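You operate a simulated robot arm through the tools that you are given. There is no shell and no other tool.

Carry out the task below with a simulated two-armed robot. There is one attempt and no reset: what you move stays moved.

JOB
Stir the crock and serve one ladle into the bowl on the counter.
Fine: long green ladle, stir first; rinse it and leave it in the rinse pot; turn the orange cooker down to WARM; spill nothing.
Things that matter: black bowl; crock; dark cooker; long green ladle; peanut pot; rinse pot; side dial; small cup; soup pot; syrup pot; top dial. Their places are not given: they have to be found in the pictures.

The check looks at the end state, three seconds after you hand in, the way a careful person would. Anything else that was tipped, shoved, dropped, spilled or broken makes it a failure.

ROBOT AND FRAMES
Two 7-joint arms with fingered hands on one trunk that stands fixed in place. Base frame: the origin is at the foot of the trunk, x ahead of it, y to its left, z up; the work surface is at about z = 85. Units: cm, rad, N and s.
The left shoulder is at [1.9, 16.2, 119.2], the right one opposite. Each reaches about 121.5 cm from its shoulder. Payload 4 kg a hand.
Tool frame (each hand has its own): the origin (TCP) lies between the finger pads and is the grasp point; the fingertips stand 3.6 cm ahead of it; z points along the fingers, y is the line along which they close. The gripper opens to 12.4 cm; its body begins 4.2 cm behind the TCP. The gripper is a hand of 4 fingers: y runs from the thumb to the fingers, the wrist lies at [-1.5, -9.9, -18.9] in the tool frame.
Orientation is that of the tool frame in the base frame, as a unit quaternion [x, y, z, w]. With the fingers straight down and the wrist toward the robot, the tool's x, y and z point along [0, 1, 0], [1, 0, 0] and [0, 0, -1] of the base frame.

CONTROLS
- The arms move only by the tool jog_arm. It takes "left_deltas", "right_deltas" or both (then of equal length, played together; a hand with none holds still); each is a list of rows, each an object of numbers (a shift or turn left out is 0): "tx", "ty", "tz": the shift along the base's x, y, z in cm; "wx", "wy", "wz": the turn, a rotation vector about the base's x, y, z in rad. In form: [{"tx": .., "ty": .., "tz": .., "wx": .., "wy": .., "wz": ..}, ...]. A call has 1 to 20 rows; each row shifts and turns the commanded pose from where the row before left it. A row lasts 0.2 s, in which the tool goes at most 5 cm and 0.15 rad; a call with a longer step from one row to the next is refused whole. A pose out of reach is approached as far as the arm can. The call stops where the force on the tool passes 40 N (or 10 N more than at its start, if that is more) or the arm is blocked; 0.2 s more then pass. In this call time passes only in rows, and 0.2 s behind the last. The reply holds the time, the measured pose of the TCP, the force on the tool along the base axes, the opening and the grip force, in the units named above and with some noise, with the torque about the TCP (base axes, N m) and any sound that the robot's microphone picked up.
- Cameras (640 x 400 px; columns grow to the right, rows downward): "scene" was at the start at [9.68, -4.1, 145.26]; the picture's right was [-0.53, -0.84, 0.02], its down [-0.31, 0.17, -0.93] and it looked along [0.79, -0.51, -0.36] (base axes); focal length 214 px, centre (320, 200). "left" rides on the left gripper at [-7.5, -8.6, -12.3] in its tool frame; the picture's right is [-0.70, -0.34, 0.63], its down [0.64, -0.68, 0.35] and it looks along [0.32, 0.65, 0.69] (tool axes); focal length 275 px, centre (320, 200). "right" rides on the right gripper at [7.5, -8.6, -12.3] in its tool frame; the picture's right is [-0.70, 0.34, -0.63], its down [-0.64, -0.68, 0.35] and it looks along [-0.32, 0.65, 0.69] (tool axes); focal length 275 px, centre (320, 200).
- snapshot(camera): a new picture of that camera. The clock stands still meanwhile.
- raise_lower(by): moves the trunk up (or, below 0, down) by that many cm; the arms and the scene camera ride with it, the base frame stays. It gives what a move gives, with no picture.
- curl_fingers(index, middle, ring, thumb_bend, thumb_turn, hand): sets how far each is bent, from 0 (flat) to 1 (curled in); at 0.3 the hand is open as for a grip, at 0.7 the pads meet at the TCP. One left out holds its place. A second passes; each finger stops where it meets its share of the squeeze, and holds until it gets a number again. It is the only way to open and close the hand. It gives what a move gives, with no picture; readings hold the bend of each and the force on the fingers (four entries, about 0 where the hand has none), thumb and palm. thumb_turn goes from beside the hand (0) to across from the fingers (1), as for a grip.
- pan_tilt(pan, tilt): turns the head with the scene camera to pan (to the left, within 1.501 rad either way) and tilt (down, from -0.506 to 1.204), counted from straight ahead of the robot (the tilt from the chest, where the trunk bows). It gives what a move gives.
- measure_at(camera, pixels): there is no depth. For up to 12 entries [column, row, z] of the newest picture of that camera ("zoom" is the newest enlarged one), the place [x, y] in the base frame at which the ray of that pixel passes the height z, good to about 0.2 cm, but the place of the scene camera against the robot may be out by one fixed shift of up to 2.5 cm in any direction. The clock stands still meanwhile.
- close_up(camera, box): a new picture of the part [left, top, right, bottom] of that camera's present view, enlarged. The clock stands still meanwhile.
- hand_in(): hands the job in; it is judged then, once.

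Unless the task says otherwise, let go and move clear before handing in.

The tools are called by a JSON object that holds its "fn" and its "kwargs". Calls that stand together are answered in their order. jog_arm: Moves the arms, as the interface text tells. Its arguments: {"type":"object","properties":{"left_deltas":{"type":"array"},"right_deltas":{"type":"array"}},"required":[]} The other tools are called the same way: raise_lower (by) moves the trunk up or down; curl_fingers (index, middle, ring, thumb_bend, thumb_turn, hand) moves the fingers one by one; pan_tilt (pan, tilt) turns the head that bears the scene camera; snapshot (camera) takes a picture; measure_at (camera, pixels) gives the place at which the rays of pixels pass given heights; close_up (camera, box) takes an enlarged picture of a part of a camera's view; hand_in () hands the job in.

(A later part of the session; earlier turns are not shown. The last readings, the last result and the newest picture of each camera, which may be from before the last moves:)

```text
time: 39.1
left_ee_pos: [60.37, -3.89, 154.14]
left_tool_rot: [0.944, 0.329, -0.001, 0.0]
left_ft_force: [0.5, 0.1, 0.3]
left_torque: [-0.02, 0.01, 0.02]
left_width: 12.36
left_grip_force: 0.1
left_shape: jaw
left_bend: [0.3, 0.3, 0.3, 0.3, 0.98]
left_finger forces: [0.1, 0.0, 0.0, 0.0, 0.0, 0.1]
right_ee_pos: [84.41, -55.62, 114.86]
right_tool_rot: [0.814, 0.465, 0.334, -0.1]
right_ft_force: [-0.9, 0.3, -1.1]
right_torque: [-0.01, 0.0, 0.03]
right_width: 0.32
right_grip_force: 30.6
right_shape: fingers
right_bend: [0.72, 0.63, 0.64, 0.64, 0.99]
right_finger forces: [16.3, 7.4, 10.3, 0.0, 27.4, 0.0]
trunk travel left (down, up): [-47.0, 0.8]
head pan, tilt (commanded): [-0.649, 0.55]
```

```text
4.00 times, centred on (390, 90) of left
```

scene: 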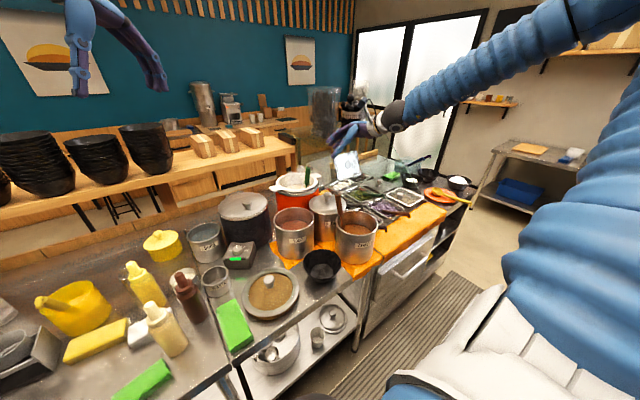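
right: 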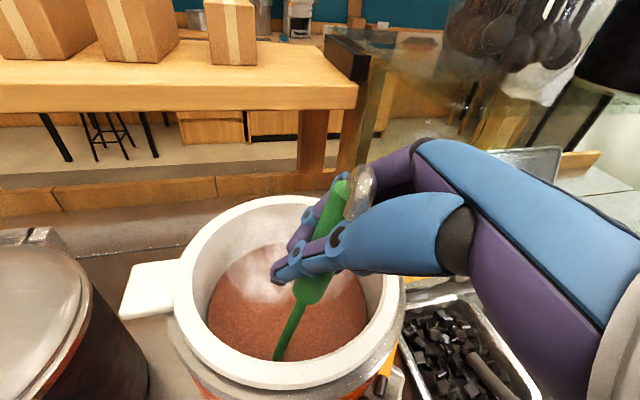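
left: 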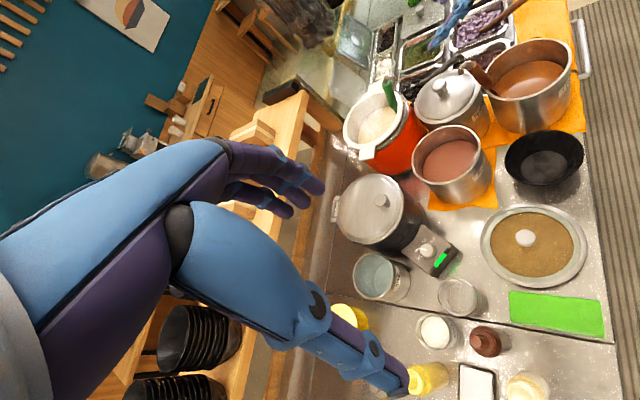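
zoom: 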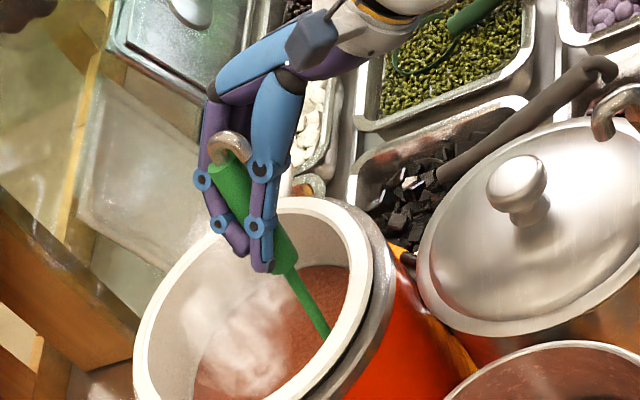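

The ladle is close to upright, leaning about 6–8° toward back-right. I'll move it to the middle of the crock, straighten it, and lift slowly to see the ladle's bowl.

{"fn": "jog_arm", "kwargs": {"right_deltas": [{"tx": 1.2, "ty": -0.2}, {"tx": 1.2, "ty": -0.2, "wx": -0.04, "wy": 0.04}, {"tx": 1.0, "ty": -0.2, "wx": -0.04, "wy": 0.04}, {"tz": 0.8}, {"tz": 1.0}, {"tz": 1.0}, {"tz": 1.0}, {"tz": 1.0}, {"tz": 1.0}, {"tz": 0.8}]}}

{"fn": "snapshot", "kwargs": {"camera": "right"}}

{"fn": "close_up", "kwargs": {"camera": "scene", "box": [260, 110, 380, 210]}}

{"fn": "close_up", "kwargs": {"camera": "left", "box": [320, 20, 450, 140]}}

```text
time: 41.3
left_ee_pos: [60.34, -3.96, 154.26]
left_tool_rot: [0.944, 0.329, 0.0, 0.0]
left_ft_force: [0.6, -0.9, 0.0]
left_torque: [0.02, -0.03, 0.03]
left_width: 12.36
left_grip_force: 0.1
left_shape: jaw
left_bend: [0.3, 0.3, 0.3, 0.3, 0.98]
left_finger forces: [0.0, 0.0, 0.0, 0.0, 0.0, 0.1]
right_ee_pos: [87.87, -56.43, 121.44]
right_tool_rot: [0.83, 0.473, 0.283, -0.086]
right_ft_force: [-0.6, 0.3, -1.3]
right_torque: [0.01, 0.04, -0.02]
right_width: 0.28
right_grip_force: 30.6
right_shape: fingers
right_bend: [0.73, 0.63, 0.65, 0.64, 0.99]
right_finger forces: [16.3, 7.9, 10.3, 0.0, 26.9, 0.0]
trunk travel left (down, up): [-47.0, 0.8]
head pan, tilt (commanded): [-0.649, 0.55]
```

```text
taken
```

right: 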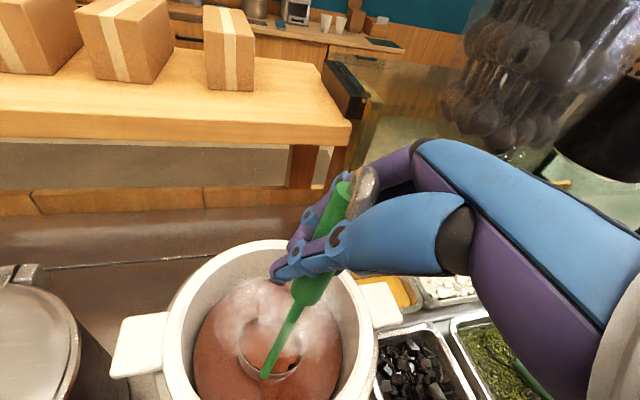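

```text
4.00 times, centred on (320, 160) of scene
```

zoom: 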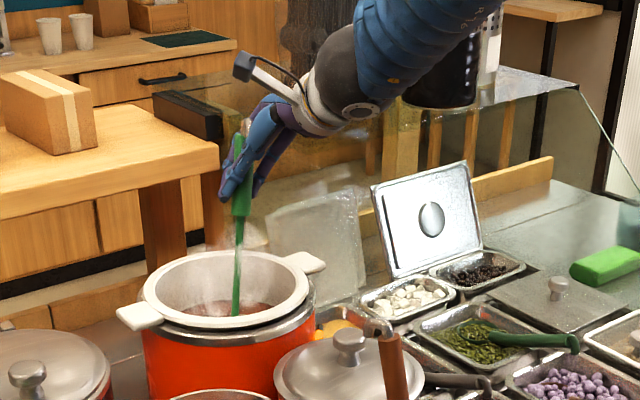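

```text
3.33 times, centred on (385, 80) of left
```

zoom: 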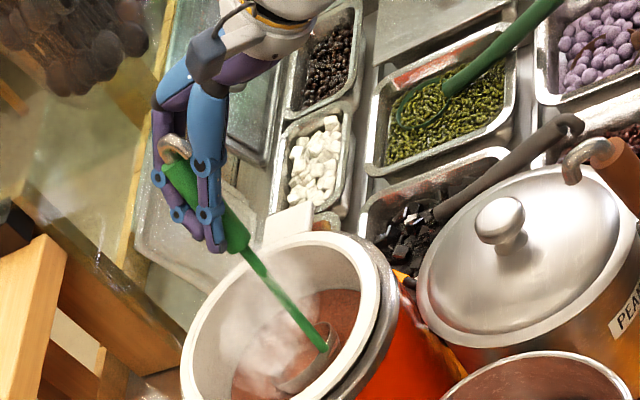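

The ladle's cup is breaking the surface at right-camera (272,358). I'll zoom in there.

{"fn": "close_up", "kwargs": {"camera": "right", "box": [180, 230, 400, 400]}}

{"fn": "close_up", "kwargs": {"camera": "left", "box": [350, 90, 430, 150]}}

```text
2.35 times, centred on (290, 315) of right
```

zoom: 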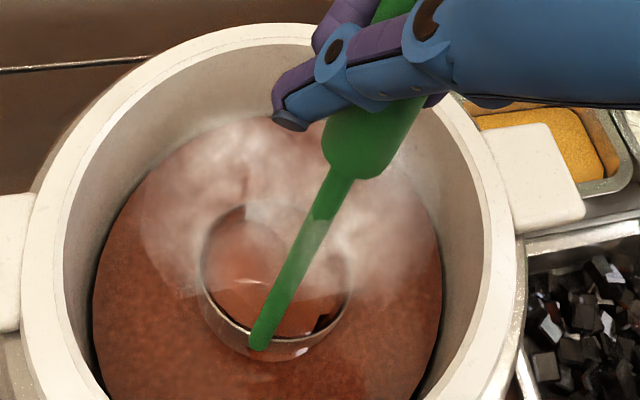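

```text
6.67 times, centred on (390, 120) of left
```

zoom: 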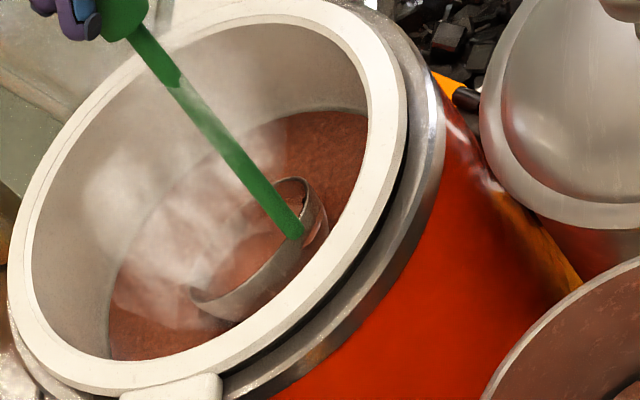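

The cup is about 6–7 cm wide, and the shaft meets its near edge at right-zoom (260,345). I'll triangulate the shaft ends to get the true tilt before carrying a full cup.

{"fn": "measure_at", "kwargs": {"camera": "right", "pixels": [[264.5, 376.7, 98], [264.5, 376.7, 102], [304.9, 305.6, 112], [304.9, 305.6, 116], [342, 195, 120], [342, 195, 126], [240, 340, 100], [303, 345, 100]]}}

{"fn": "measure_at", "kwargs": {"camera": "left", "pixels": [[387, 125.25, 98], [387, 125.25, 102], [361, 93.5, 112], [361, 93.5, 116], [339, 69, 120], [339, 69, 126]]}}

```text
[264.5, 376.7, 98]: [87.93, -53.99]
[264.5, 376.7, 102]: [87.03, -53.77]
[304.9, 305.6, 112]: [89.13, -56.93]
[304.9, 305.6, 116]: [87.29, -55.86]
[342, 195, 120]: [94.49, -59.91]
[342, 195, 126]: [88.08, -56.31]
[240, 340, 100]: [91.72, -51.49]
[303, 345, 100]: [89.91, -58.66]
```

```text
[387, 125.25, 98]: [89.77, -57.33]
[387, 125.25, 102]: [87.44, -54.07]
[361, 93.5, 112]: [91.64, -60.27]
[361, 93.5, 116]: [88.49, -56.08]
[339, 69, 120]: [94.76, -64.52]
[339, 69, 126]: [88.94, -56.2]
```

The cup hangs about 19 cm below the grasp point, and the handle leans about 6.6° forward-right. I'll dip once more, straighten it (wx −0.10, wy −0.055), and lift slowly straight up with a level, full cup.

{"fn": "jog_arm", "kwargs": {"right_deltas": [{"tz": -1.2}, {"tz": -1.2}, {"wx": -0.05, "wy": -0.0275}, {"wx": -0.05, "wy": -0.0275}, {"tz": 0.5}, {"tz": 0.7}, {"tz": 0.7}, {"tz": 0.7}, {"tz": 0.7}, {"tz": 0.7}, {"tz": 0.7}, {"tz": 0.7}]}}

{"fn": "snapshot", "kwargs": {"camera": "right"}}

{"fn": "close_up", "kwargs": {"camera": "right", "box": [180, 230, 400, 400]}}

{"fn": "close_up", "kwargs": {"camera": "left", "box": [320, 20, 450, 140]}}

```text
time: 43.9
left_ee_pos: [60.44, -3.99, 154.3]
left_tool_rot: [0.944, 0.329, 0.0, 0.0]
left_ft_force: [0.8, 0.9, -1.0]
left_torque: [0.0, 0.0, 0.03]
left_width: 12.35
left_grip_force: 0.2
left_shape: jaw
left_bend: [0.3, 0.3, 0.3, 0.3, 0.98]
left_finger forces: [0.0, 0.1, 0.0, 0.0, 0.0, 0.1]
right_ee_pos: [87.7, -56.22, 124.59]
right_tool_rot: [0.825, 0.489, 0.28, -0.031]
right_ft_force: [-0.4, 0.2, -1.6]
right_torque: [-0.03, 0.06, -0.03]
right_width: 0.26
right_grip_force: 29.4
right_shape: fingers
right_bend: [0.73, 0.63, 0.65, 0.64, 0.99]
right_finger forces: [15.7, 7.6, 9.4, 0.0, 26.5, 0.1]
trunk travel left (down, up): [-47.0, 0.8]
head pan, tilt (commanded): [-0.649, 0.55]
```

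```text
taken
```

right: 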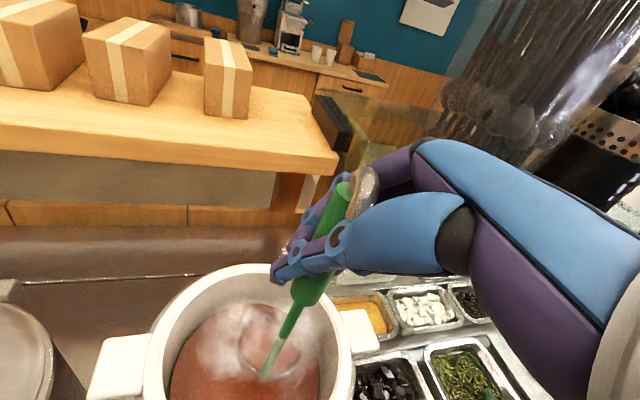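

```text
2.35 times, centred on (290, 315) of right
```

zoom: 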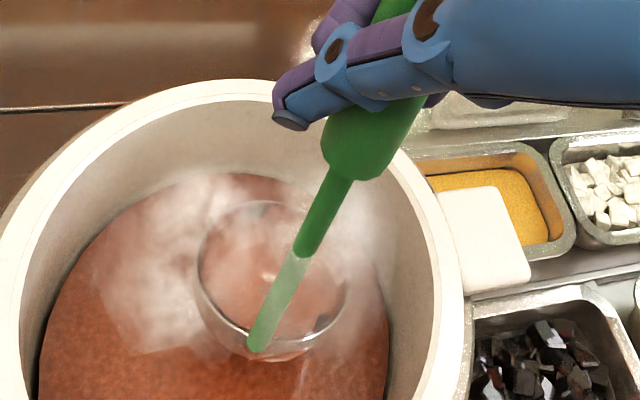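

```text
3.33 times, centred on (385, 80) of left
```

zoom: 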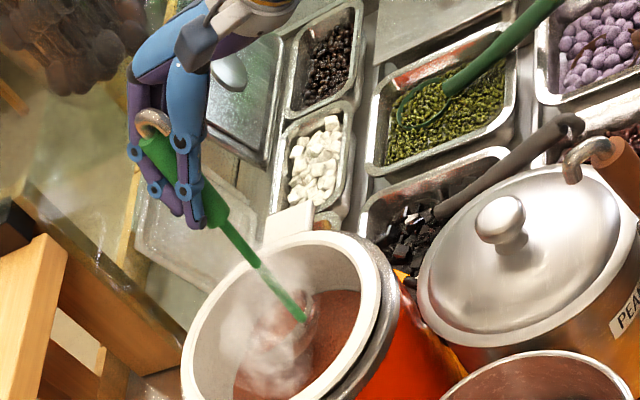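

The cup is out of the soup and full. I'll keep lifting straight up to z≈135 and pause over the crock so any drips fall back in.

{"fn": "jog_arm", "kwargs": {"right_deltas": [{"tz": 0.8}, {"tz": 0.8}, {"tz": 0.8}, {"tz": 0.8}, {"tz": 0.8}, {"tz": 0.8}, {"tz": 0.8}, {"tz": 0.8}, {"tz": 0.8}, {"tz": 0.8}, {"tz": 0.8}, {"tz": 0.8}, {"tz": 0.8}, {"tz": 0.6}, {"tz": 0.0}, {"tz": 0.0}, {"tz": 0.0}, {"tz": 0.0}, {"tz": 0.0}, {"tz": 0.0}]}}

{"fn": "snapshot", "kwargs": {"camera": "right"}}

{"fn": "snapshot", "kwargs": {"camera": "scene"}}

{"fn": "close_up", "kwargs": {"camera": "scene", "box": [250, 80, 390, 210]}}

{"fn": "close_up", "kwargs": {"camera": "left", "box": [300, 0, 450, 140]}}

```text
time: 48.1
left_ee_pos: [60.37, -3.87, 154.13]
left_tool_rot: [0.944, 0.329, 0.0, 0.0]
left_ft_force: [-0.3, 0.7, 0.6]
left_torque: [-0.01, 0.01, 0.01]
left_width: 12.37
left_grip_force: 0.0
left_shape: jaw
left_bend: [0.3, 0.3, 0.3, 0.3, 0.98]
left_finger forces: [0.1, 0.0, 0.0, 0.0, 0.1, 0.0]
right_ee_pos: [87.85, -56.3, 135.52]
right_tool_rot: [0.825, 0.489, 0.282, -0.031]
right_ft_force: [-0.7, -0.4, -0.6]
right_torque: [-0.06, 0.02, 0.01]
right_width: 0.23
right_grip_force: 29.5
right_shape: fingers
right_bend: [0.73, 0.63, 0.65, 0.64, 0.99]
right_finger forces: [15.5, 7.2, 9.5, 0.0, 26.4, 0.0]
trunk travel left (down, up): [-47.0, 0.8]
head pan, tilt (commanded): [-0.649, 0.55]
```

```text
taken
```

right: 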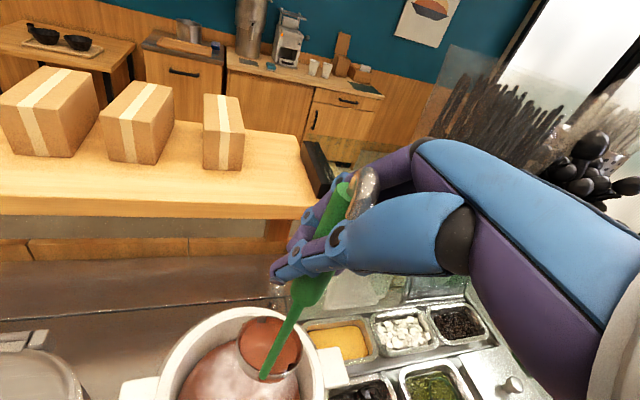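

```text
taken
```

scene: 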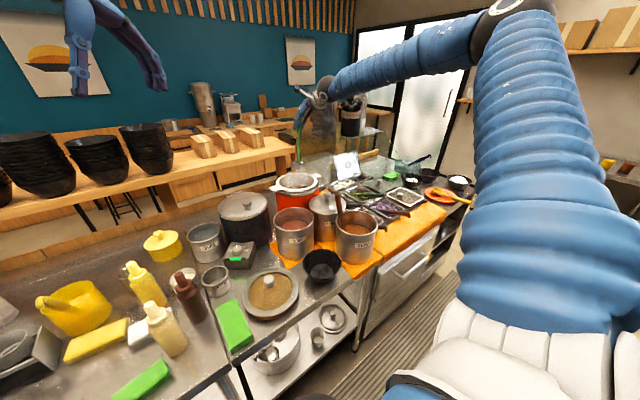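

```text
3.08 times, centred on (320, 145) of scene
```

zoom: 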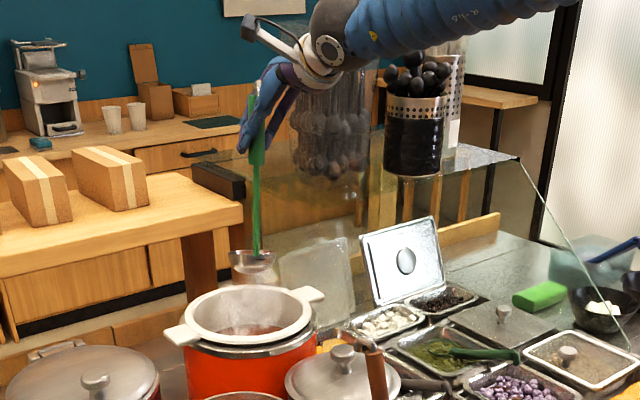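

```text
2.86 times, centred on (375, 70) of left
```

zoom: 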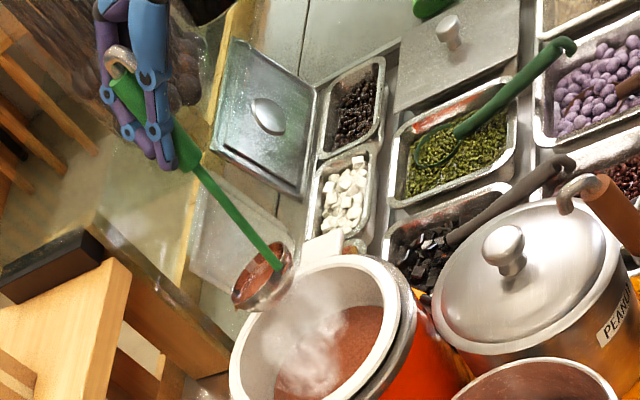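

The cup is full and level above the crock, with nothing dripped. Before carrying it, I'll locate the bowl's rim precisely from the left camera.

{"fn": "close_up", "kwargs": {"camera": "left", "box": [480, 100, 640, 300]}}

{"fn": "close_up", "kwargs": {"camera": "scene", "box": [230, 230, 390, 330]}}

```text
2.00 times, centred on (560, 200) of left
```

zoom: 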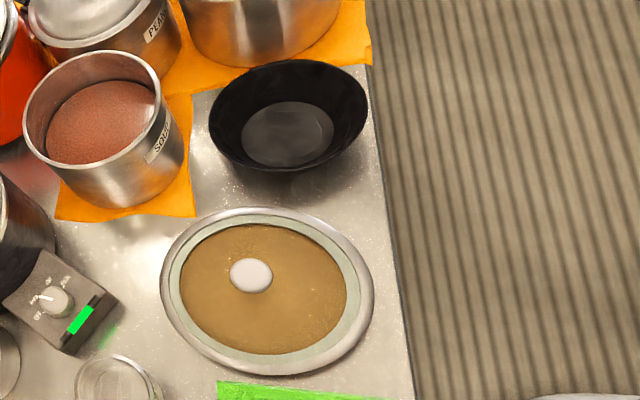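

```text
4.00 times, centred on (310, 280) of scene
```

zoom: 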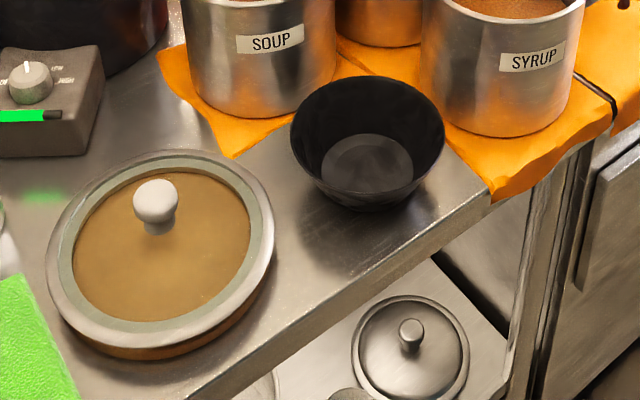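

The bowl's rim in the left view spans (504,165) to (583,152). I'll measure it and the pan-lid knob at likely heights.

{"fn": "measure_at", "kwargs": {"camera": "left", "pixels": [[504, 165, 92], [583.5, 152.5, 92], [550, 130, 92], [535, 184, 92], [504, 165, 94], [583.5, 152.5, 94], [544, 167, 86], [525.5, 237.5, 90], [525.5, 237.5, 94], [506, 240, 86], [520, 150, 92], [601, 370, 85]]}}

{"fn": "measure_at", "kwargs": {"camera": "scene", "pixels": [[321.5, 264, 92], [302.5, 264, 92], [341.5, 264, 92], [322, 249, 92], [271, 277, 90], [271, 277, 94]]}}

```text
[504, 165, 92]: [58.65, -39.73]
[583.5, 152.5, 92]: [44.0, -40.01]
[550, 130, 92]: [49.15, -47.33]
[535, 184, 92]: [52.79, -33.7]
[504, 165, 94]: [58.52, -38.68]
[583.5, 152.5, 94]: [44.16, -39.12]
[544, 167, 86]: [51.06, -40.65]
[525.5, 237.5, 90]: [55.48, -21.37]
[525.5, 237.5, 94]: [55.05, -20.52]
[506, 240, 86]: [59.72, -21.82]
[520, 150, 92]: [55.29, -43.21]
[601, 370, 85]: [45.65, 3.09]
```

```text
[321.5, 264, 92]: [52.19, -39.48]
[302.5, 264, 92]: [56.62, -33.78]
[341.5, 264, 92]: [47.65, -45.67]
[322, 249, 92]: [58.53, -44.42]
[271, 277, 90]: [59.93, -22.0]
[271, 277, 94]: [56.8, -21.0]
```

The bowl's rim is centred at (51.2,-40.5), radius about 7.2, at z≈92. I'll carry the level cup toward it at this height, turning the hand gently right on the way.

{"fn": "jog_arm", "kwargs": {"right_deltas": [{"tx": -0.6, "ty": 0.29, "wz": -0.02}, {"tx": -1.2, "ty": 0.58, "wz": -0.03}, {"tx": -1.7, "ty": 0.82, "wz": -0.035}, {"tx": -1.9, "ty": 0.92, "wz": -0.035}, {"tx": -1.9, "ty": 0.92, "wz": -0.035}, {"tx": -1.9, "ty": 0.92, "wz": -0.035}, {"tx": -1.9, "ty": 0.92, "wz": -0.035}, {"tx": -1.9, "ty": 0.92, "wz": -0.035}, {"tx": -1.9, "ty": 0.92, "wz": -0.035}, {"tx": -1.9, "ty": 0.92, "wz": -0.035}, {"tx": -1.9, "ty": 0.92, "wz": -0.035}, {"tx": -1.5, "ty": 0.72, "wz": -0.035}, {"tx": -1.0, "ty": 0.48, "wz": -0.02}, {"tx": -0.4, "ty": 0.2}]}}

{"fn": "snapshot", "kwargs": {"camera": "right"}}

{"fn": "snapshot", "kwargs": {"camera": "scene"}}

{"fn": "snapshot", "kwargs": {"camera": "left"}}

```text
time: 51.1
left_ee_pos: [60.35, -3.9, 154.18]
left_tool_rot: [0.944, 0.329, 0.0, 0.0]
left_ft_force: [0.6, -0.8, 0.0]
left_torque: [-0.01, 0.0, 0.01]
left_width: 12.38
left_grip_force: 0.0
left_shape: jaw
left_bend: [0.3, 0.3, 0.3, 0.3, 0.98]
left_finger forces: [0.0, 0.1, 0.0, 0.0, 0.1, 0.0]
right_ee_pos: [66.24, -45.92, 135.54]
right_tool_rot: [0.909, 0.306, 0.282, 0.028]
right_ft_force: [0.2, 0.1, -2.0]
right_torque: [0.02, 0.03, -0.05]
right_width: 0.2
right_grip_force: 28.4
right_shape: fingers
right_bend: [0.73, 0.63, 0.65, 0.64, 0.99]
right_finger forces: [15.3, 6.7, 9.6, 0.1, 25.5, 0.0]
trunk travel left (down, up): [-47.0, 0.8]
head pan, tilt (commanded): [-0.649, 0.55]
```

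```text
taken
```

right: 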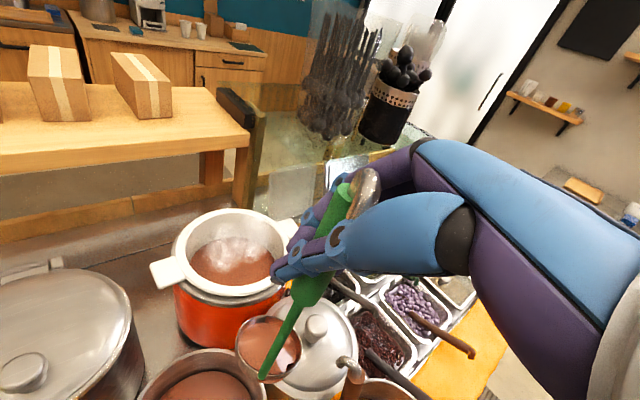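

```text
taken
```

scene: 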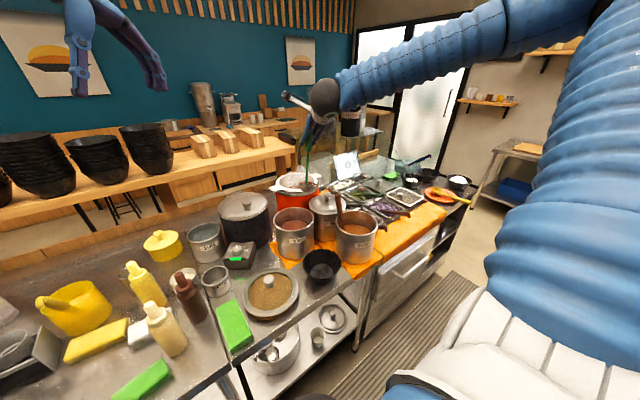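

```text
taken
```

left: 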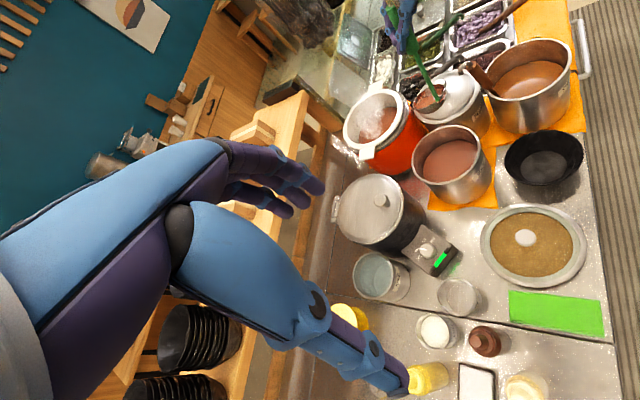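

The cup is still level above the gap between soup and peanut pots. I'll continue to above the bowl.

{"fn": "jog_arm", "kwargs": {"right_deltas": [{"tx": -0.6, "ty": 0.29, "wz": -0.02}, {"tx": -1.2, "ty": 0.58, "wz": -0.02}, {"tx": -1.7, "ty": 0.82, "wz": -0.025}, {"tx": -1.9, "ty": 0.92, "wz": -0.03}, {"tx": -1.9, "ty": 0.92, "wz": -0.03}, {"tx": -1.9, "ty": 0.92, "wz": -0.03}, {"tx": -1.9, "ty": 0.92, "wz": -0.03}, {"tx": -1.9, "ty": 0.92, "wz": -0.03}, {"tx": -1.9, "ty": 0.92, "wz": -0.025}, {"tx": -1.4, "ty": 0.68, "wz": -0.02}, {"tx": -0.8, "ty": 0.38}, {"tx": -0.3, "ty": 0.14}]}}

{"fn": "snapshot", "kwargs": {"camera": "right"}}

{"fn": "snapshot", "kwargs": {"camera": "scene"}}

{"fn": "snapshot", "kwargs": {"camera": "left"}}

```text
time: 53.7
left_ee_pos: [60.43, -3.94, 154.13]
left_tool_rot: [0.944, 0.329, 0.0, 0.0]
left_ft_force: [0.3, 0.1, -0.1]
left_torque: [0.02, 0.01, 0.0]
left_width: 12.38
left_grip_force: 0.1
left_shape: jaw
left_bend: [0.3, 0.3, 0.3, 0.3, 0.98]
left_finger forces: [0.0, 0.0, 0.0, 0.0, 0.1, 0.1]
right_ee_pos: [49.44, -37.7, 135.63]
right_tool_rot: [0.941, 0.186, 0.275, 0.065]
right_ft_force: [0.7, -0.1, -1.1]
right_torque: [0.03, 0.03, 0.01]
right_width: 0.18
right_grip_force: 28.0
right_shape: fingers
right_bend: [0.73, 0.63, 0.65, 0.64, 0.99]
right_finger forces: [15.1, 6.6, 9.5, 0.1, 25.1, 0.1]
right hand out of reach, approached as far as the arm can: row 12
trunk travel left (down, up): [-47.0, 0.8]
head pan, tilt (commanded): [-0.649, 0.55]
```

```text
taken
```

right: 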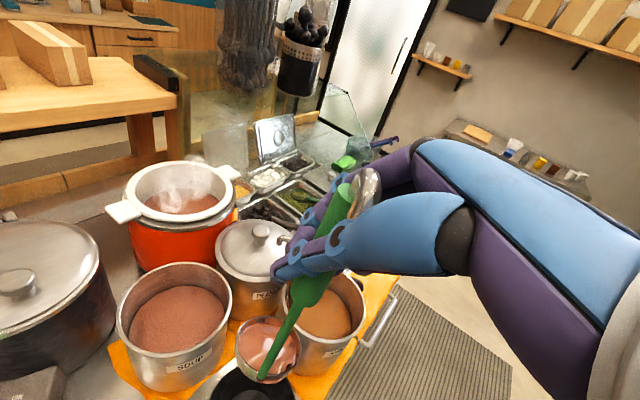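

```text
taken
```

scene: 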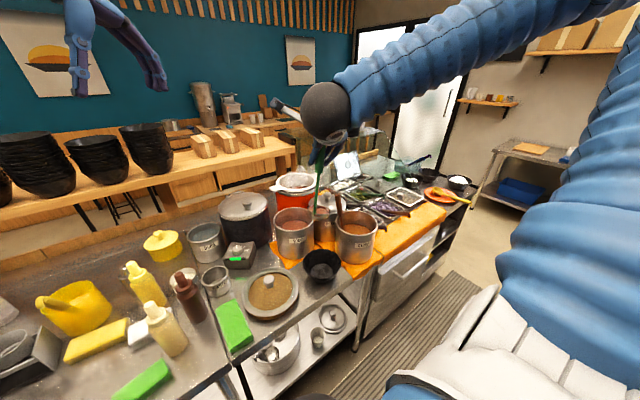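

```text
taken
```

left: 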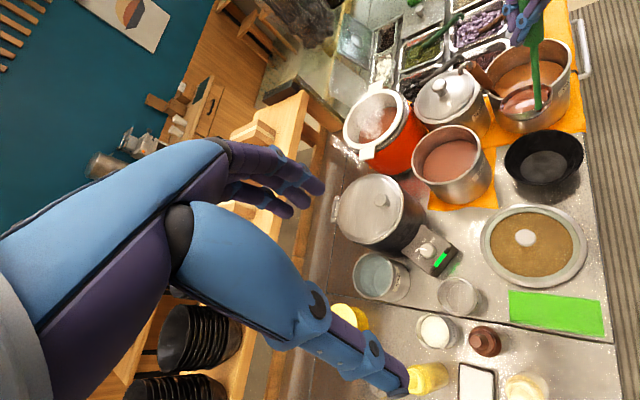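

The cup is over the bowl, but the last row touched the wrist limit. I'll verify the cup's position over the bowl with both hand cameras before lowering.

{"fn": "close_up", "kwargs": {"camera": "left", "box": [470, 0, 620, 200]}}

{"fn": "measure_at", "kwargs": {"camera": "right", "pixels": [[267, 348, 116], [267, 348, 117.5], [264, 377, 116], [236, 348, 116], [300, 348, 116], [245, 385, 92]]}}

{"fn": "measure_at", "kwargs": {"camera": "left", "pixels": [[525, 100, 116], [525, 100, 117.5], [537, 108, 116], [537, 108, 117.5]]}}

```text
2.00 times, centred on (545, 100) of left
```

zoom: 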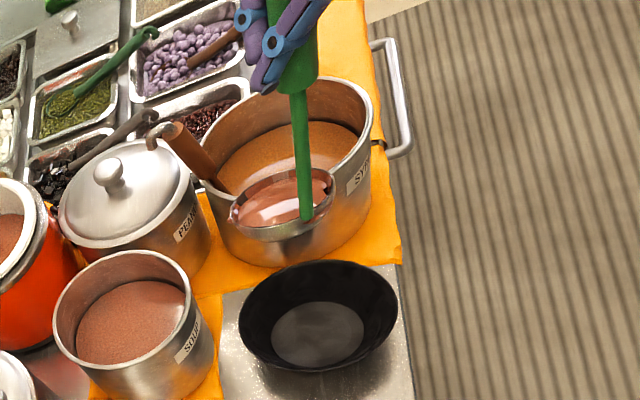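

```text
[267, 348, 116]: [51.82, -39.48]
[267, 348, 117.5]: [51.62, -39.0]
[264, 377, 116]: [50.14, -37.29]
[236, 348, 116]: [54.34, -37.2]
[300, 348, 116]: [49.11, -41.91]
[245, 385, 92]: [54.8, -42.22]
```

```text
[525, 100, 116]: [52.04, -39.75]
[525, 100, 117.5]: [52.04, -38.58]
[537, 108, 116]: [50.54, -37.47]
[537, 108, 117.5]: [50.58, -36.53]
```

Both cameras agree the cup's rim centre is near (51.9,-39.5,116), over the bowl. I'll lower it in small steps, easing the yaw back slightly to stay off the wrist limit.

{"fn": "jog_arm", "kwargs": {"right_deltas": [{"tz": -0.6, "wz": 0.03}, {"tz": -1.0, "wz": 0.03}, {"tz": -1.4, "wz": 0.03}, {"tz": -1.4, "wz": 0.02}, {"tz": -1.4}, {"tz": -1.0}, {"tz": -0.5}]}}

{"fn": "snapshot", "kwargs": {"camera": "right"}}

{"fn": "snapshot", "kwargs": {"camera": "scene"}}

{"fn": "close_up", "kwargs": {"camera": "left", "box": [470, 0, 620, 200]}}

```text
time: 55.3
left_ee_pos: [60.41, -3.97, 154.22]
left_tool_rot: [0.944, 0.329, -0.001, 0.0]
left_ft_force: [-0.6, -1.4, -0.4]
left_torque: [0.04, -0.02, 0.05]
left_width: 12.38
left_grip_force: 0.0
left_shape: jaw
left_bend: [0.3, 0.3, 0.3, 0.3, 0.98]
left_finger forces: [0.0, 0.1, 0.1, 0.0, 0.1, 0.0]
right_ee_pos: [52.41, -38.13, 129.54]
right_tool_rot: [0.93, 0.237, 0.277, 0.049]
right_ft_force: [0.1, -0.6, -0.7]
right_torque: [0.01, 0.03, 0.01]
right_width: 0.19
right_grip_force: 28.0
right_shape: fingers
right_bend: [0.73, 0.63, 0.65, 0.64, 0.99]
right_finger forces: [15.1, 6.5, 9.7, 0.0, 24.9, 0.1]
right hand out of reach, approached as far as the arm can: row 1, 2, 3, 4, 5, 6
trunk travel left (down, up): [-47.0, 0.8]
head pan, tilt (commanded): [-0.649, 0.55]
```

```text
taken
```

right: 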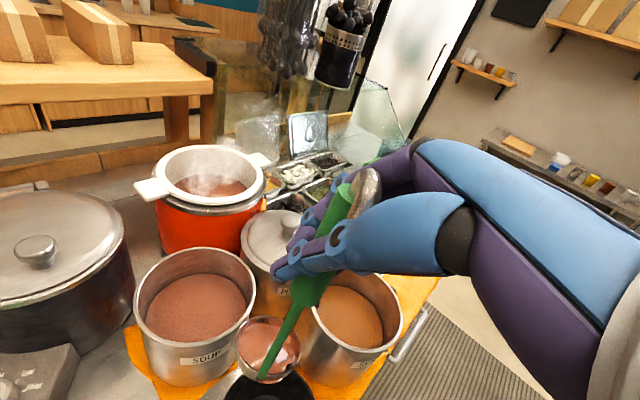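

```text
taken
```

scene: 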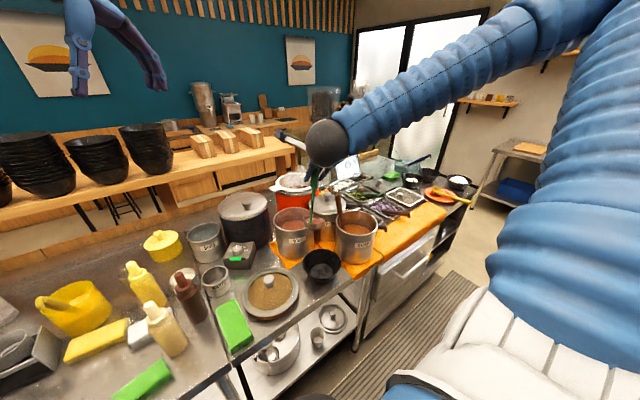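

```text
2.00 times, centred on (545, 100) of left
```

zoom: 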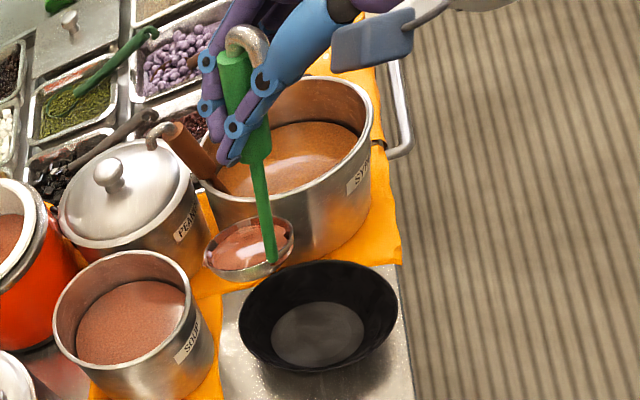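

The readings fit a limit on folding the elbow: the wrist can't come closer than about 40 cm to the shoulder. Lowering the trunk while raising the hands gains room, so I'll raise both hands 12 cm first, then lower the trunk 12.

{"fn": "jog_arm", "kwargs": {"left_deltas": [{"tz": 1.0}, {"tz": 1.2}, {"tz": 1.4}, {"tz": 1.4}, {"tz": 1.4}, {"tz": 1.4}, {"tz": 1.4}, {"tz": 1.2}, {"tz": 1.0}, {"tz": 0.6}], "right_deltas": [{"tz": 0.6}, {"tz": 1.0}, {"tz": 1.4}, {"tz": 1.4}, {"tz": 1.4}, {"tz": 1.4}, {"tz": 1.4}, {"tz": 1.4}, {"tz": 1.2}, {"tz": 0.8}]}}

{"fn": "raise_lower", "kwargs": {"by": -12}}

{"fn": "snapshot", "kwargs": {"camera": "right"}}

{"fn": "snapshot", "kwargs": {"camera": "scene"}}

```text
time: 57.5
left_ee_pos: [60.24, -4.02, 166.17]
left_tool_rot: [0.944, 0.33, 0.0, 0.0]
left_ft_force: [0.4, 0.1, 0.0]
left_torque: [0.01, -0.01, 0.01]
left_width: 12.36
left_grip_force: 0.0
left_shape: jaw
left_bend: [0.3, 0.3, 0.3, 0.3, 0.98]
left_finger forces: [0.0, 0.0, 0.0, 0.0, 0.0, 0.0]
right_ee_pos: [52.34, -38.06, 141.55]
right_tool_rot: [0.93, 0.237, 0.278, 0.049]
right_ft_force: [0.0, -0.7, -1.3]
right_torque: [0.03, 0.02, 0.02]
right_width: 0.14
right_grip_force: 27.7
right_shape: fingers
right_bend: [0.73, 0.63, 0.65, 0.64, 0.99]
right_finger forces: [15.0, 6.5, 9.7, 0.0, 24.7, 0.0]
trunk travel left (down, up): [-47.0, 0.8]
head pan, tilt (commanded): [-0.649, 0.55]
```

```text
time: 59.0
left_ee_pos: [60.35, -3.92, 154.33]
left_tool_rot: [0.944, 0.329, 0.001, 0.0]
left_ft_force: [-0.1, 0.3, -0.3]
left_torque: [0.0, 0.01, -0.02]
left_width: 12.36
left_grip_force: 0.1
left_shape: jaw
left_bend: [0.3, 0.3, 0.3, 0.3, 0.98]
left_finger forces: [0.0, 0.0, 0.0, 0.1, 0.0, 0.1]
right_ee_pos: [52.4, -38.02, 129.59]
right_tool_rot: [0.929, 0.237, 0.279, 0.05]
right_ft_force: [0.1, 0.3, -1.0]
right_torque: [-0.01, 0.04, 0.01]
right_width: 0.14
right_grip_force: 27.3
right_shape: fingers
right_bend: [0.73, 0.63, 0.65, 0.64, 0.99]
right_finger forces: [14.9, 6.5, 9.6, 0.1, 24.8, 0.1]
trunk travel left (down, up): [-35.0, 12.8]
head pan, tilt (commanded): [-0.649, 0.55]
```

```text
taken
```

right: 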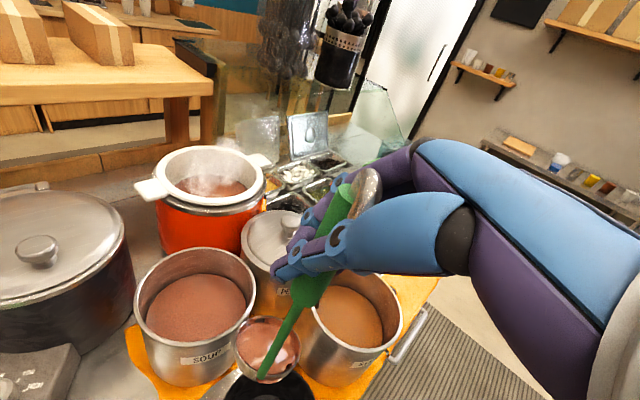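

```text
taken
```

scene: 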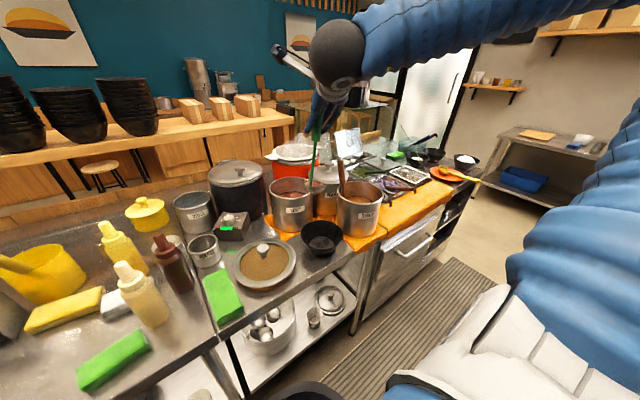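

Both moved as expected, and the cup stayed level. I'll repeat with another 12 cm, and also shift the cup back over the bowl's centre.

{"fn": "jog_arm", "kwargs": {"left_deltas": [{"tz": 1.0}, {"tz": 1.2}, {"tz": 1.4}, {"tz": 1.4}, {"tz": 1.4}, {"tz": 1.4}, {"tz": 1.4}, {"tz": 1.2}, {"tz": 1.0}, {"tz": 0.6}], "right_deltas": [{"tz": 0.6}, {"tz": 1.0}, {"tz": 1.4}, {"tz": 1.4}, {"tz": 1.4}, {"tz": 1.4}, {"tz": 1.4}, {"tz": 1.4}, {"tz": 1.2}, {"tz": 0.8}]}}

{"fn": "raise_lower", "kwargs": {"by": -12}}

{"fn": "jog_arm", "kwargs": {"right_deltas": [{"tx": -0.4, "tz": 0.3}, {"tx": -0.7, "ty": -0.2, "tz": 0.5}, {"tx": -0.9, "ty": -0.2, "tz": 0.5}, {"tx": -0.9, "ty": -0.2, "tz": 0.4}, {"tx": -0.6, "ty": -0.2, "tz": 0.2}, {"tx": -0.3, "ty": -0.1}]}}

{"fn": "snapshot", "kwargs": {"camera": "right"}}

{"fn": "snapshot", "kwargs": {"camera": "left"}}

{"fn": "snapshot", "kwargs": {"camera": "scene"}}

```text
time: 61.2
left_ee_pos: [60.4, -3.9, 166.28]
left_tool_rot: [0.945, 0.328, 0.0, 0.0]
left_ft_force: [-0.1, -0.4, -0.4]
left_torque: [0.01, -0.02, 0.01]
left_width: 12.36
left_grip_force: 0.0
left_shape: jaw
left_bend: [0.3, 0.3, 0.3, 0.3, 0.98]
left_finger forces: [0.0, 0.1, 0.0, 0.0, 0.0, 0.1]
right_ee_pos: [52.28, -37.92, 141.6]
right_tool_rot: [0.93, 0.236, 0.279, 0.048]
right_ft_force: [-0.7, -0.9, -0.9]
right_torque: [0.03, 0.03, -0.02]
right_width: 0.16
right_grip_force: 28.2
right_shape: fingers
right_bend: [0.73, 0.63, 0.65, 0.64, 0.99]
right_finger forces: [14.9, 6.4, 9.7, 0.0, 24.6, 0.0]
trunk travel left (down, up): [-35.0, 12.8]
head pan, tilt (commanded): [-0.649, 0.55]
```

```text
time: 62.7
left_ee_pos: [60.41, -3.94, 154.23]
left_tool_rot: [0.944, 0.329, 0.0, 0.0]
left_ft_force: [-0.6, 0.4, 0.3]
left_torque: [-0.01, -0.02, -0.02]
left_width: 12.37
left_grip_force: 0.0
left_shape: jaw
left_bend: [0.3, 0.3, 0.3, 0.3, 0.98]
left_finger forces: [0.1, 0.0, 0.0, 0.0, 0.0, 0.0]
right_ee_pos: [52.3, -37.97, 129.58]
right_tool_rot: [0.929, 0.238, 0.279, 0.049]
right_ft_force: [0.1, -0.2, -0.2]
right_torque: [0.03, 0.06, 0.01]
right_width: 0.15
right_grip_force: 28.1
right_shape: fingers
right_bend: [0.73, 0.63, 0.65, 0.64, 0.99]
right_finger forces: [14.9, 6.5, 9.6, 0.0, 24.6, 0.0]
trunk travel left (down, up): [-23.0, 24.8]
head pan, tilt (commanded): [-0.649, 0.55]
```

```text
time: 64.1
left_ee_pos: [60.34, -3.98, 154.15]
left_tool_rot: [0.944, 0.329, -0.001, 0.0]
left_ft_force: [0.3, 0.8, -0.1]
left_torque: [-0.03, -0.01, 0.03]
left_width: 12.38
left_grip_force: 0.0
left_shape: jaw
left_bend: [0.3, 0.3, 0.3, 0.3, 0.98]
left_finger forces: [0.0, 0.0, 0.0, 0.0, 0.1, 0.1]
right_ee_pos: [48.49, -38.89, 131.47]
right_tool_rot: [0.929, 0.238, 0.278, 0.049]
right_ft_force: [-0.1, -0.8, -0.8]
right_torque: [0.02, 0.05, -0.02]
right_width: 0.14
right_grip_force: 28.5
right_shape: fingers
right_bend: [0.73, 0.63, 0.65, 0.64, 0.99]
right_finger forces: [14.7, 6.5, 9.5, 0.0, 24.4, 0.1]
trunk travel left (down, up): [-23.0, 24.8]
head pan, tilt (commanded): [-0.649, 0.55]
```

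```text
taken
```

right: 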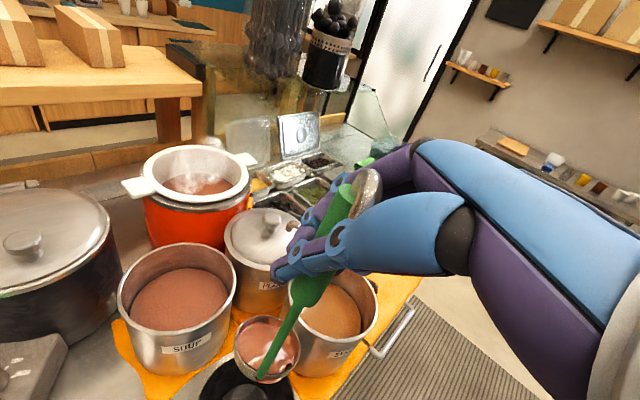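

```text
taken
```

left: 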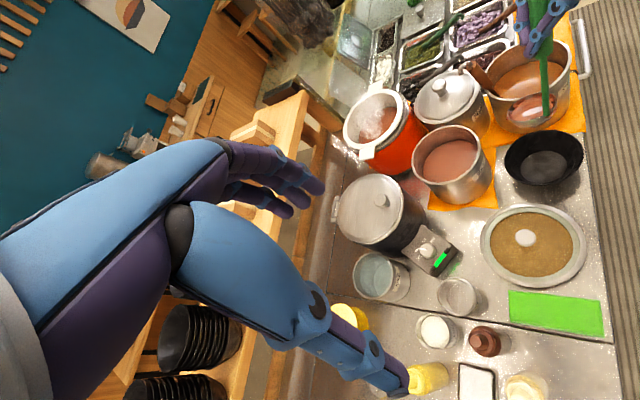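

```text
taken
```

scene: 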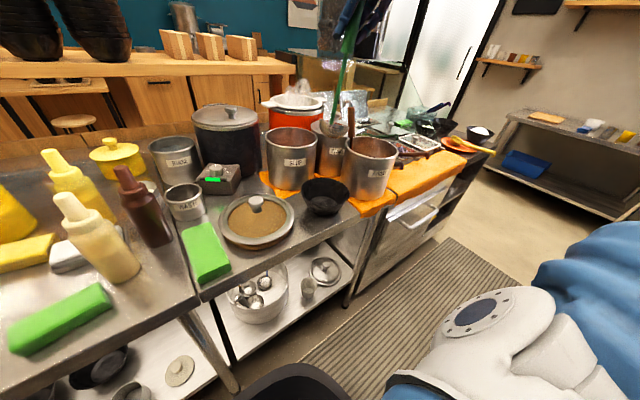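

The cup is now over the bowl's centre, about 20 cm above it, with elbow room to spare. I'll lower the trunk another 8 cm, which brings the cup down toward the bowl.

{"fn": "raise_lower", "kwargs": {"by": -8}}

{"fn": "snapshot", "kwargs": {"camera": "right"}}

{"fn": "snapshot", "kwargs": {"camera": "left"}}

{"fn": "close_up", "kwargs": {"camera": "left", "box": [470, 20, 640, 240]}}

```text
time: 65.3
left_ee_pos: [60.2, -3.87, 146.43]
left_tool_rot: [0.944, 0.329, 0.001, 0.0]
left_ft_force: [-0.2, -0.4, -0.4]
left_torque: [0.01, 0.01, 0.0]
left_width: 12.37
left_grip_force: 0.0
left_shape: jaw
left_bend: [0.3, 0.3, 0.3, 0.3, 0.98]
left_finger forces: [0.0, 0.0, 0.1, 0.0, 0.0, 0.0]
right_ee_pos: [48.35, -38.96, 123.62]
right_tool_rot: [0.929, 0.237, 0.28, 0.05]
right_ft_force: [0.4, -0.3, -0.8]
right_torque: [0.01, 0.01, 0.03]
right_width: 0.13
right_grip_force: 28.1
right_shape: fingers
right_bend: [0.73, 0.63, 0.65, 0.64, 0.99]
right_finger forces: [14.9, 6.4, 9.6, 0.0, 24.4, 0.1]
trunk travel left (down, up): [-15.0, 32.8]
head pan, tilt (commanded): [-0.649, 0.55]
```

```text
taken
```

right: 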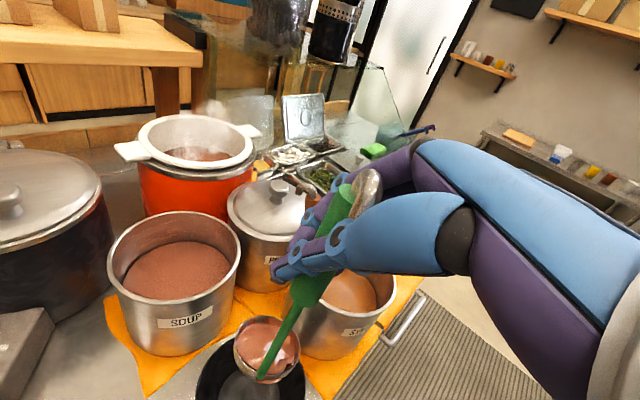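

```text
taken
```

left: 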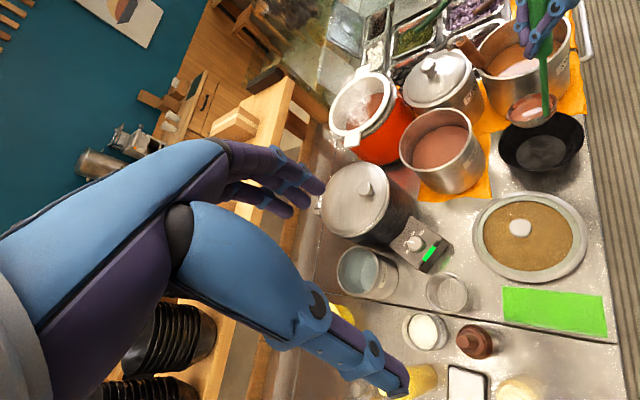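

```text
1.82 times, centred on (555, 130) of left
```

zoom: 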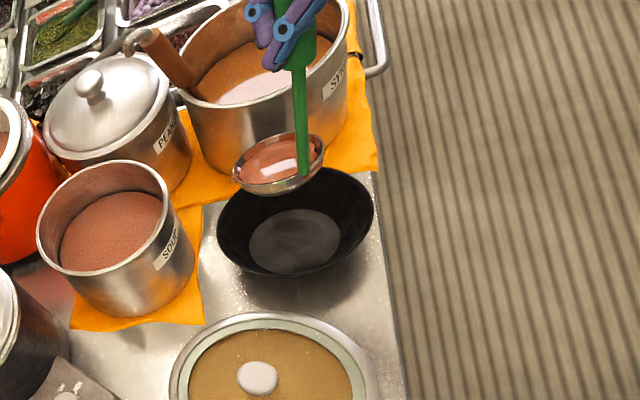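

The cup is about 8 cm above the bowl's rim and centred. I'll start the pour, rolling the hand inward about the forearm with a slight yaw so the handle tips left while the lip stays over the bowl. The first step is about 24° of tilt.

{"fn": "jog_arm", "kwargs": {"right_deltas": [{"tx": 0.43, "ty": 0.85, "tz": -0.64, "wx": -0.0729, "wy": 0.0409, "wz": 0.0338}, {"tx": 0.43, "ty": 0.85, "tz": -0.64, "wx": -0.0729, "wy": 0.0409, "wz": 0.0338}, {"tx": 0.43, "ty": 0.85, "tz": -0.64, "wx": -0.0729, "wy": 0.0409, "wz": 0.0338}, {"tx": 0.43, "ty": 0.85, "tz": -0.64, "wx": -0.0729, "wy": 0.0409, "wz": 0.0338}, {"tx": 0.43, "ty": 0.85, "tz": -0.64, "wx": -0.0729, "wy": 0.0409, "wz": 0.0338}]}}

{"fn": "snapshot", "kwargs": {"camera": "right"}}

{"fn": "close_up", "kwargs": {"camera": "left", "box": [470, 20, 640, 240]}}

```text
time: 66.5
left_ee_pos: [60.51, -3.92, 146.19]
left_tool_rot: [0.944, 0.329, 0.0, 0.0]
left_ft_force: [-0.4, -0.2, -0.2]
left_torque: [0.02, 0.05, 0.0]
left_width: 12.37
left_grip_force: 0.1
left_shape: jaw
left_bend: [0.3, 0.3, 0.3, 0.3, 0.98]
left_finger forces: [0.0, 0.1, 0.1, 0.0, 0.0, 0.1]
right_ee_pos: [50.8, -34.59, 120.25]
right_tool_rot: [0.905, 0.365, 0.138, 0.17]
right_ft_force: [1.1, -0.2, -1.7]
right_torque: [0.08, 0.0, 0.0]
right_width: 0.12
right_grip_force: 27.6
right_shape: fingers
right_bend: [0.73, 0.63, 0.65, 0.64, 0.99]
right_finger forces: [15.1, 6.6, 8.8, 0.1, 24.4, 0.0]
trunk travel left (down, up): [-15.0, 32.8]
head pan, tilt (commanded): [-0.649, 0.55]
```

```text
taken
```

right: 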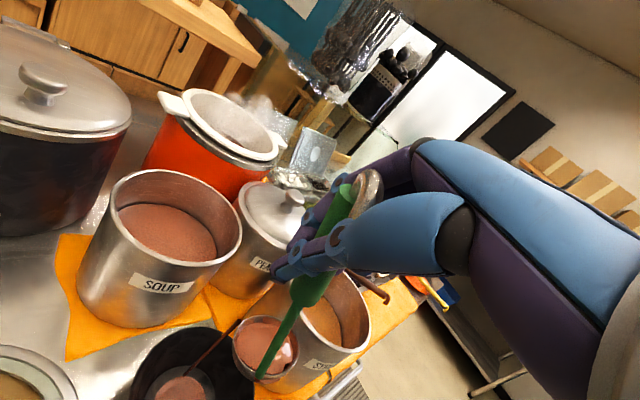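

```text
1.82 times, centred on (555, 130) of left
```

zoom: 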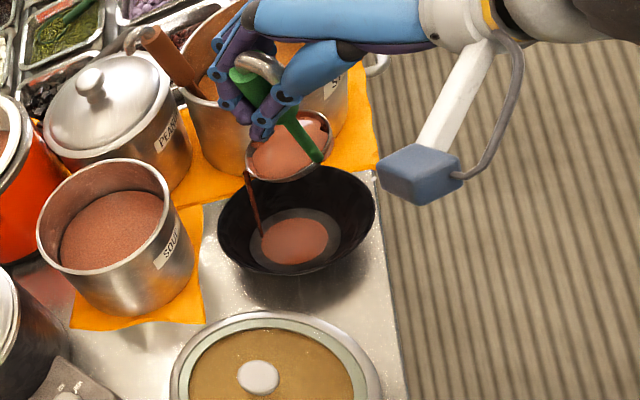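

Soup is running into the bowl: the stream goes from (248,172) to (262,232) in the left zoom and lands inside. I'll tip further, shifting back slightly to centre the stream.

{"fn": "jog_arm", "kwargs": {"right_deltas": [{"tx": 0.2, "ty": 1.1, "tz": -1.0, "wx": -0.0661, "wy": 0.0512, "wz": 0.0338}, {"tx": 0.2, "ty": 1.1, "tz": -1.0, "wx": -0.0661, "wy": 0.0512, "wz": 0.0338}, {"tx": 0.2, "ty": 1.1, "tz": -1.0, "wx": -0.0661, "wy": 0.0512, "wz": 0.0338}]}}

{"fn": "snapshot", "kwargs": {"camera": "right"}}

{"fn": "close_up", "kwargs": {"camera": "left", "box": [470, 20, 640, 240]}}

```text
time: 67.3
left_ee_pos: [60.44, -3.97, 146.15]
left_tool_rot: [0.944, 0.329, 0.0, 0.0]
left_ft_force: [0.0, 1.2, 0.2]
left_torque: [-0.01, 0.04, 0.0]
left_width: 12.36
left_grip_force: 0.1
left_shape: jaw
left_bend: [0.3, 0.3, 0.3, 0.3, 0.98]
left_finger forces: [0.1, 0.0, 0.0, 0.1, 0.1, 0.0]
right_ee_pos: [51.3, -31.27, 117.14]
right_tool_rot: [0.872, 0.434, 0.04, 0.222]
right_ft_force: [0.7, -0.1, -0.2]
right_torque: [0.09, 0.01, 0.01]
right_width: 0.14
right_grip_force: 27.6
right_shape: fingers
right_bend: [0.73, 0.63, 0.65, 0.64, 0.99]
right_finger forces: [15.0, 6.7, 8.7, 0.0, 24.5, 0.0]
trunk travel left (down, up): [-15.0, 32.8]
head pan, tilt (commanded): [-0.649, 0.55]
```

```text
taken
```

right: 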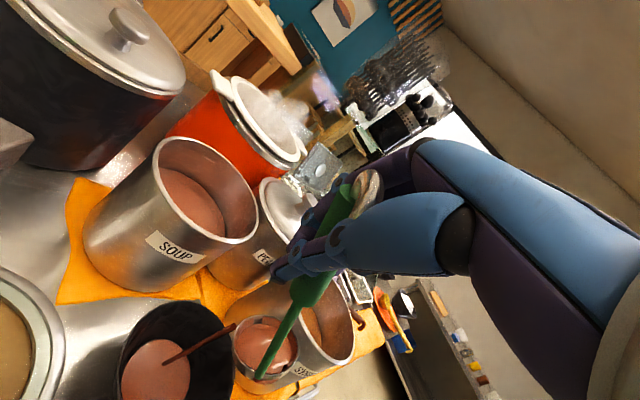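

```text
1.82 times, centred on (555, 130) of left
```

zoom: 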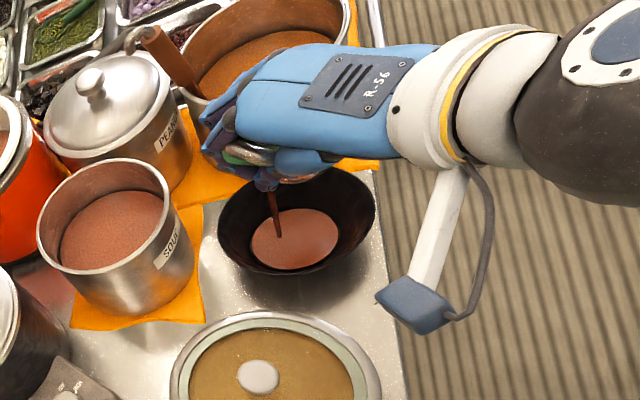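

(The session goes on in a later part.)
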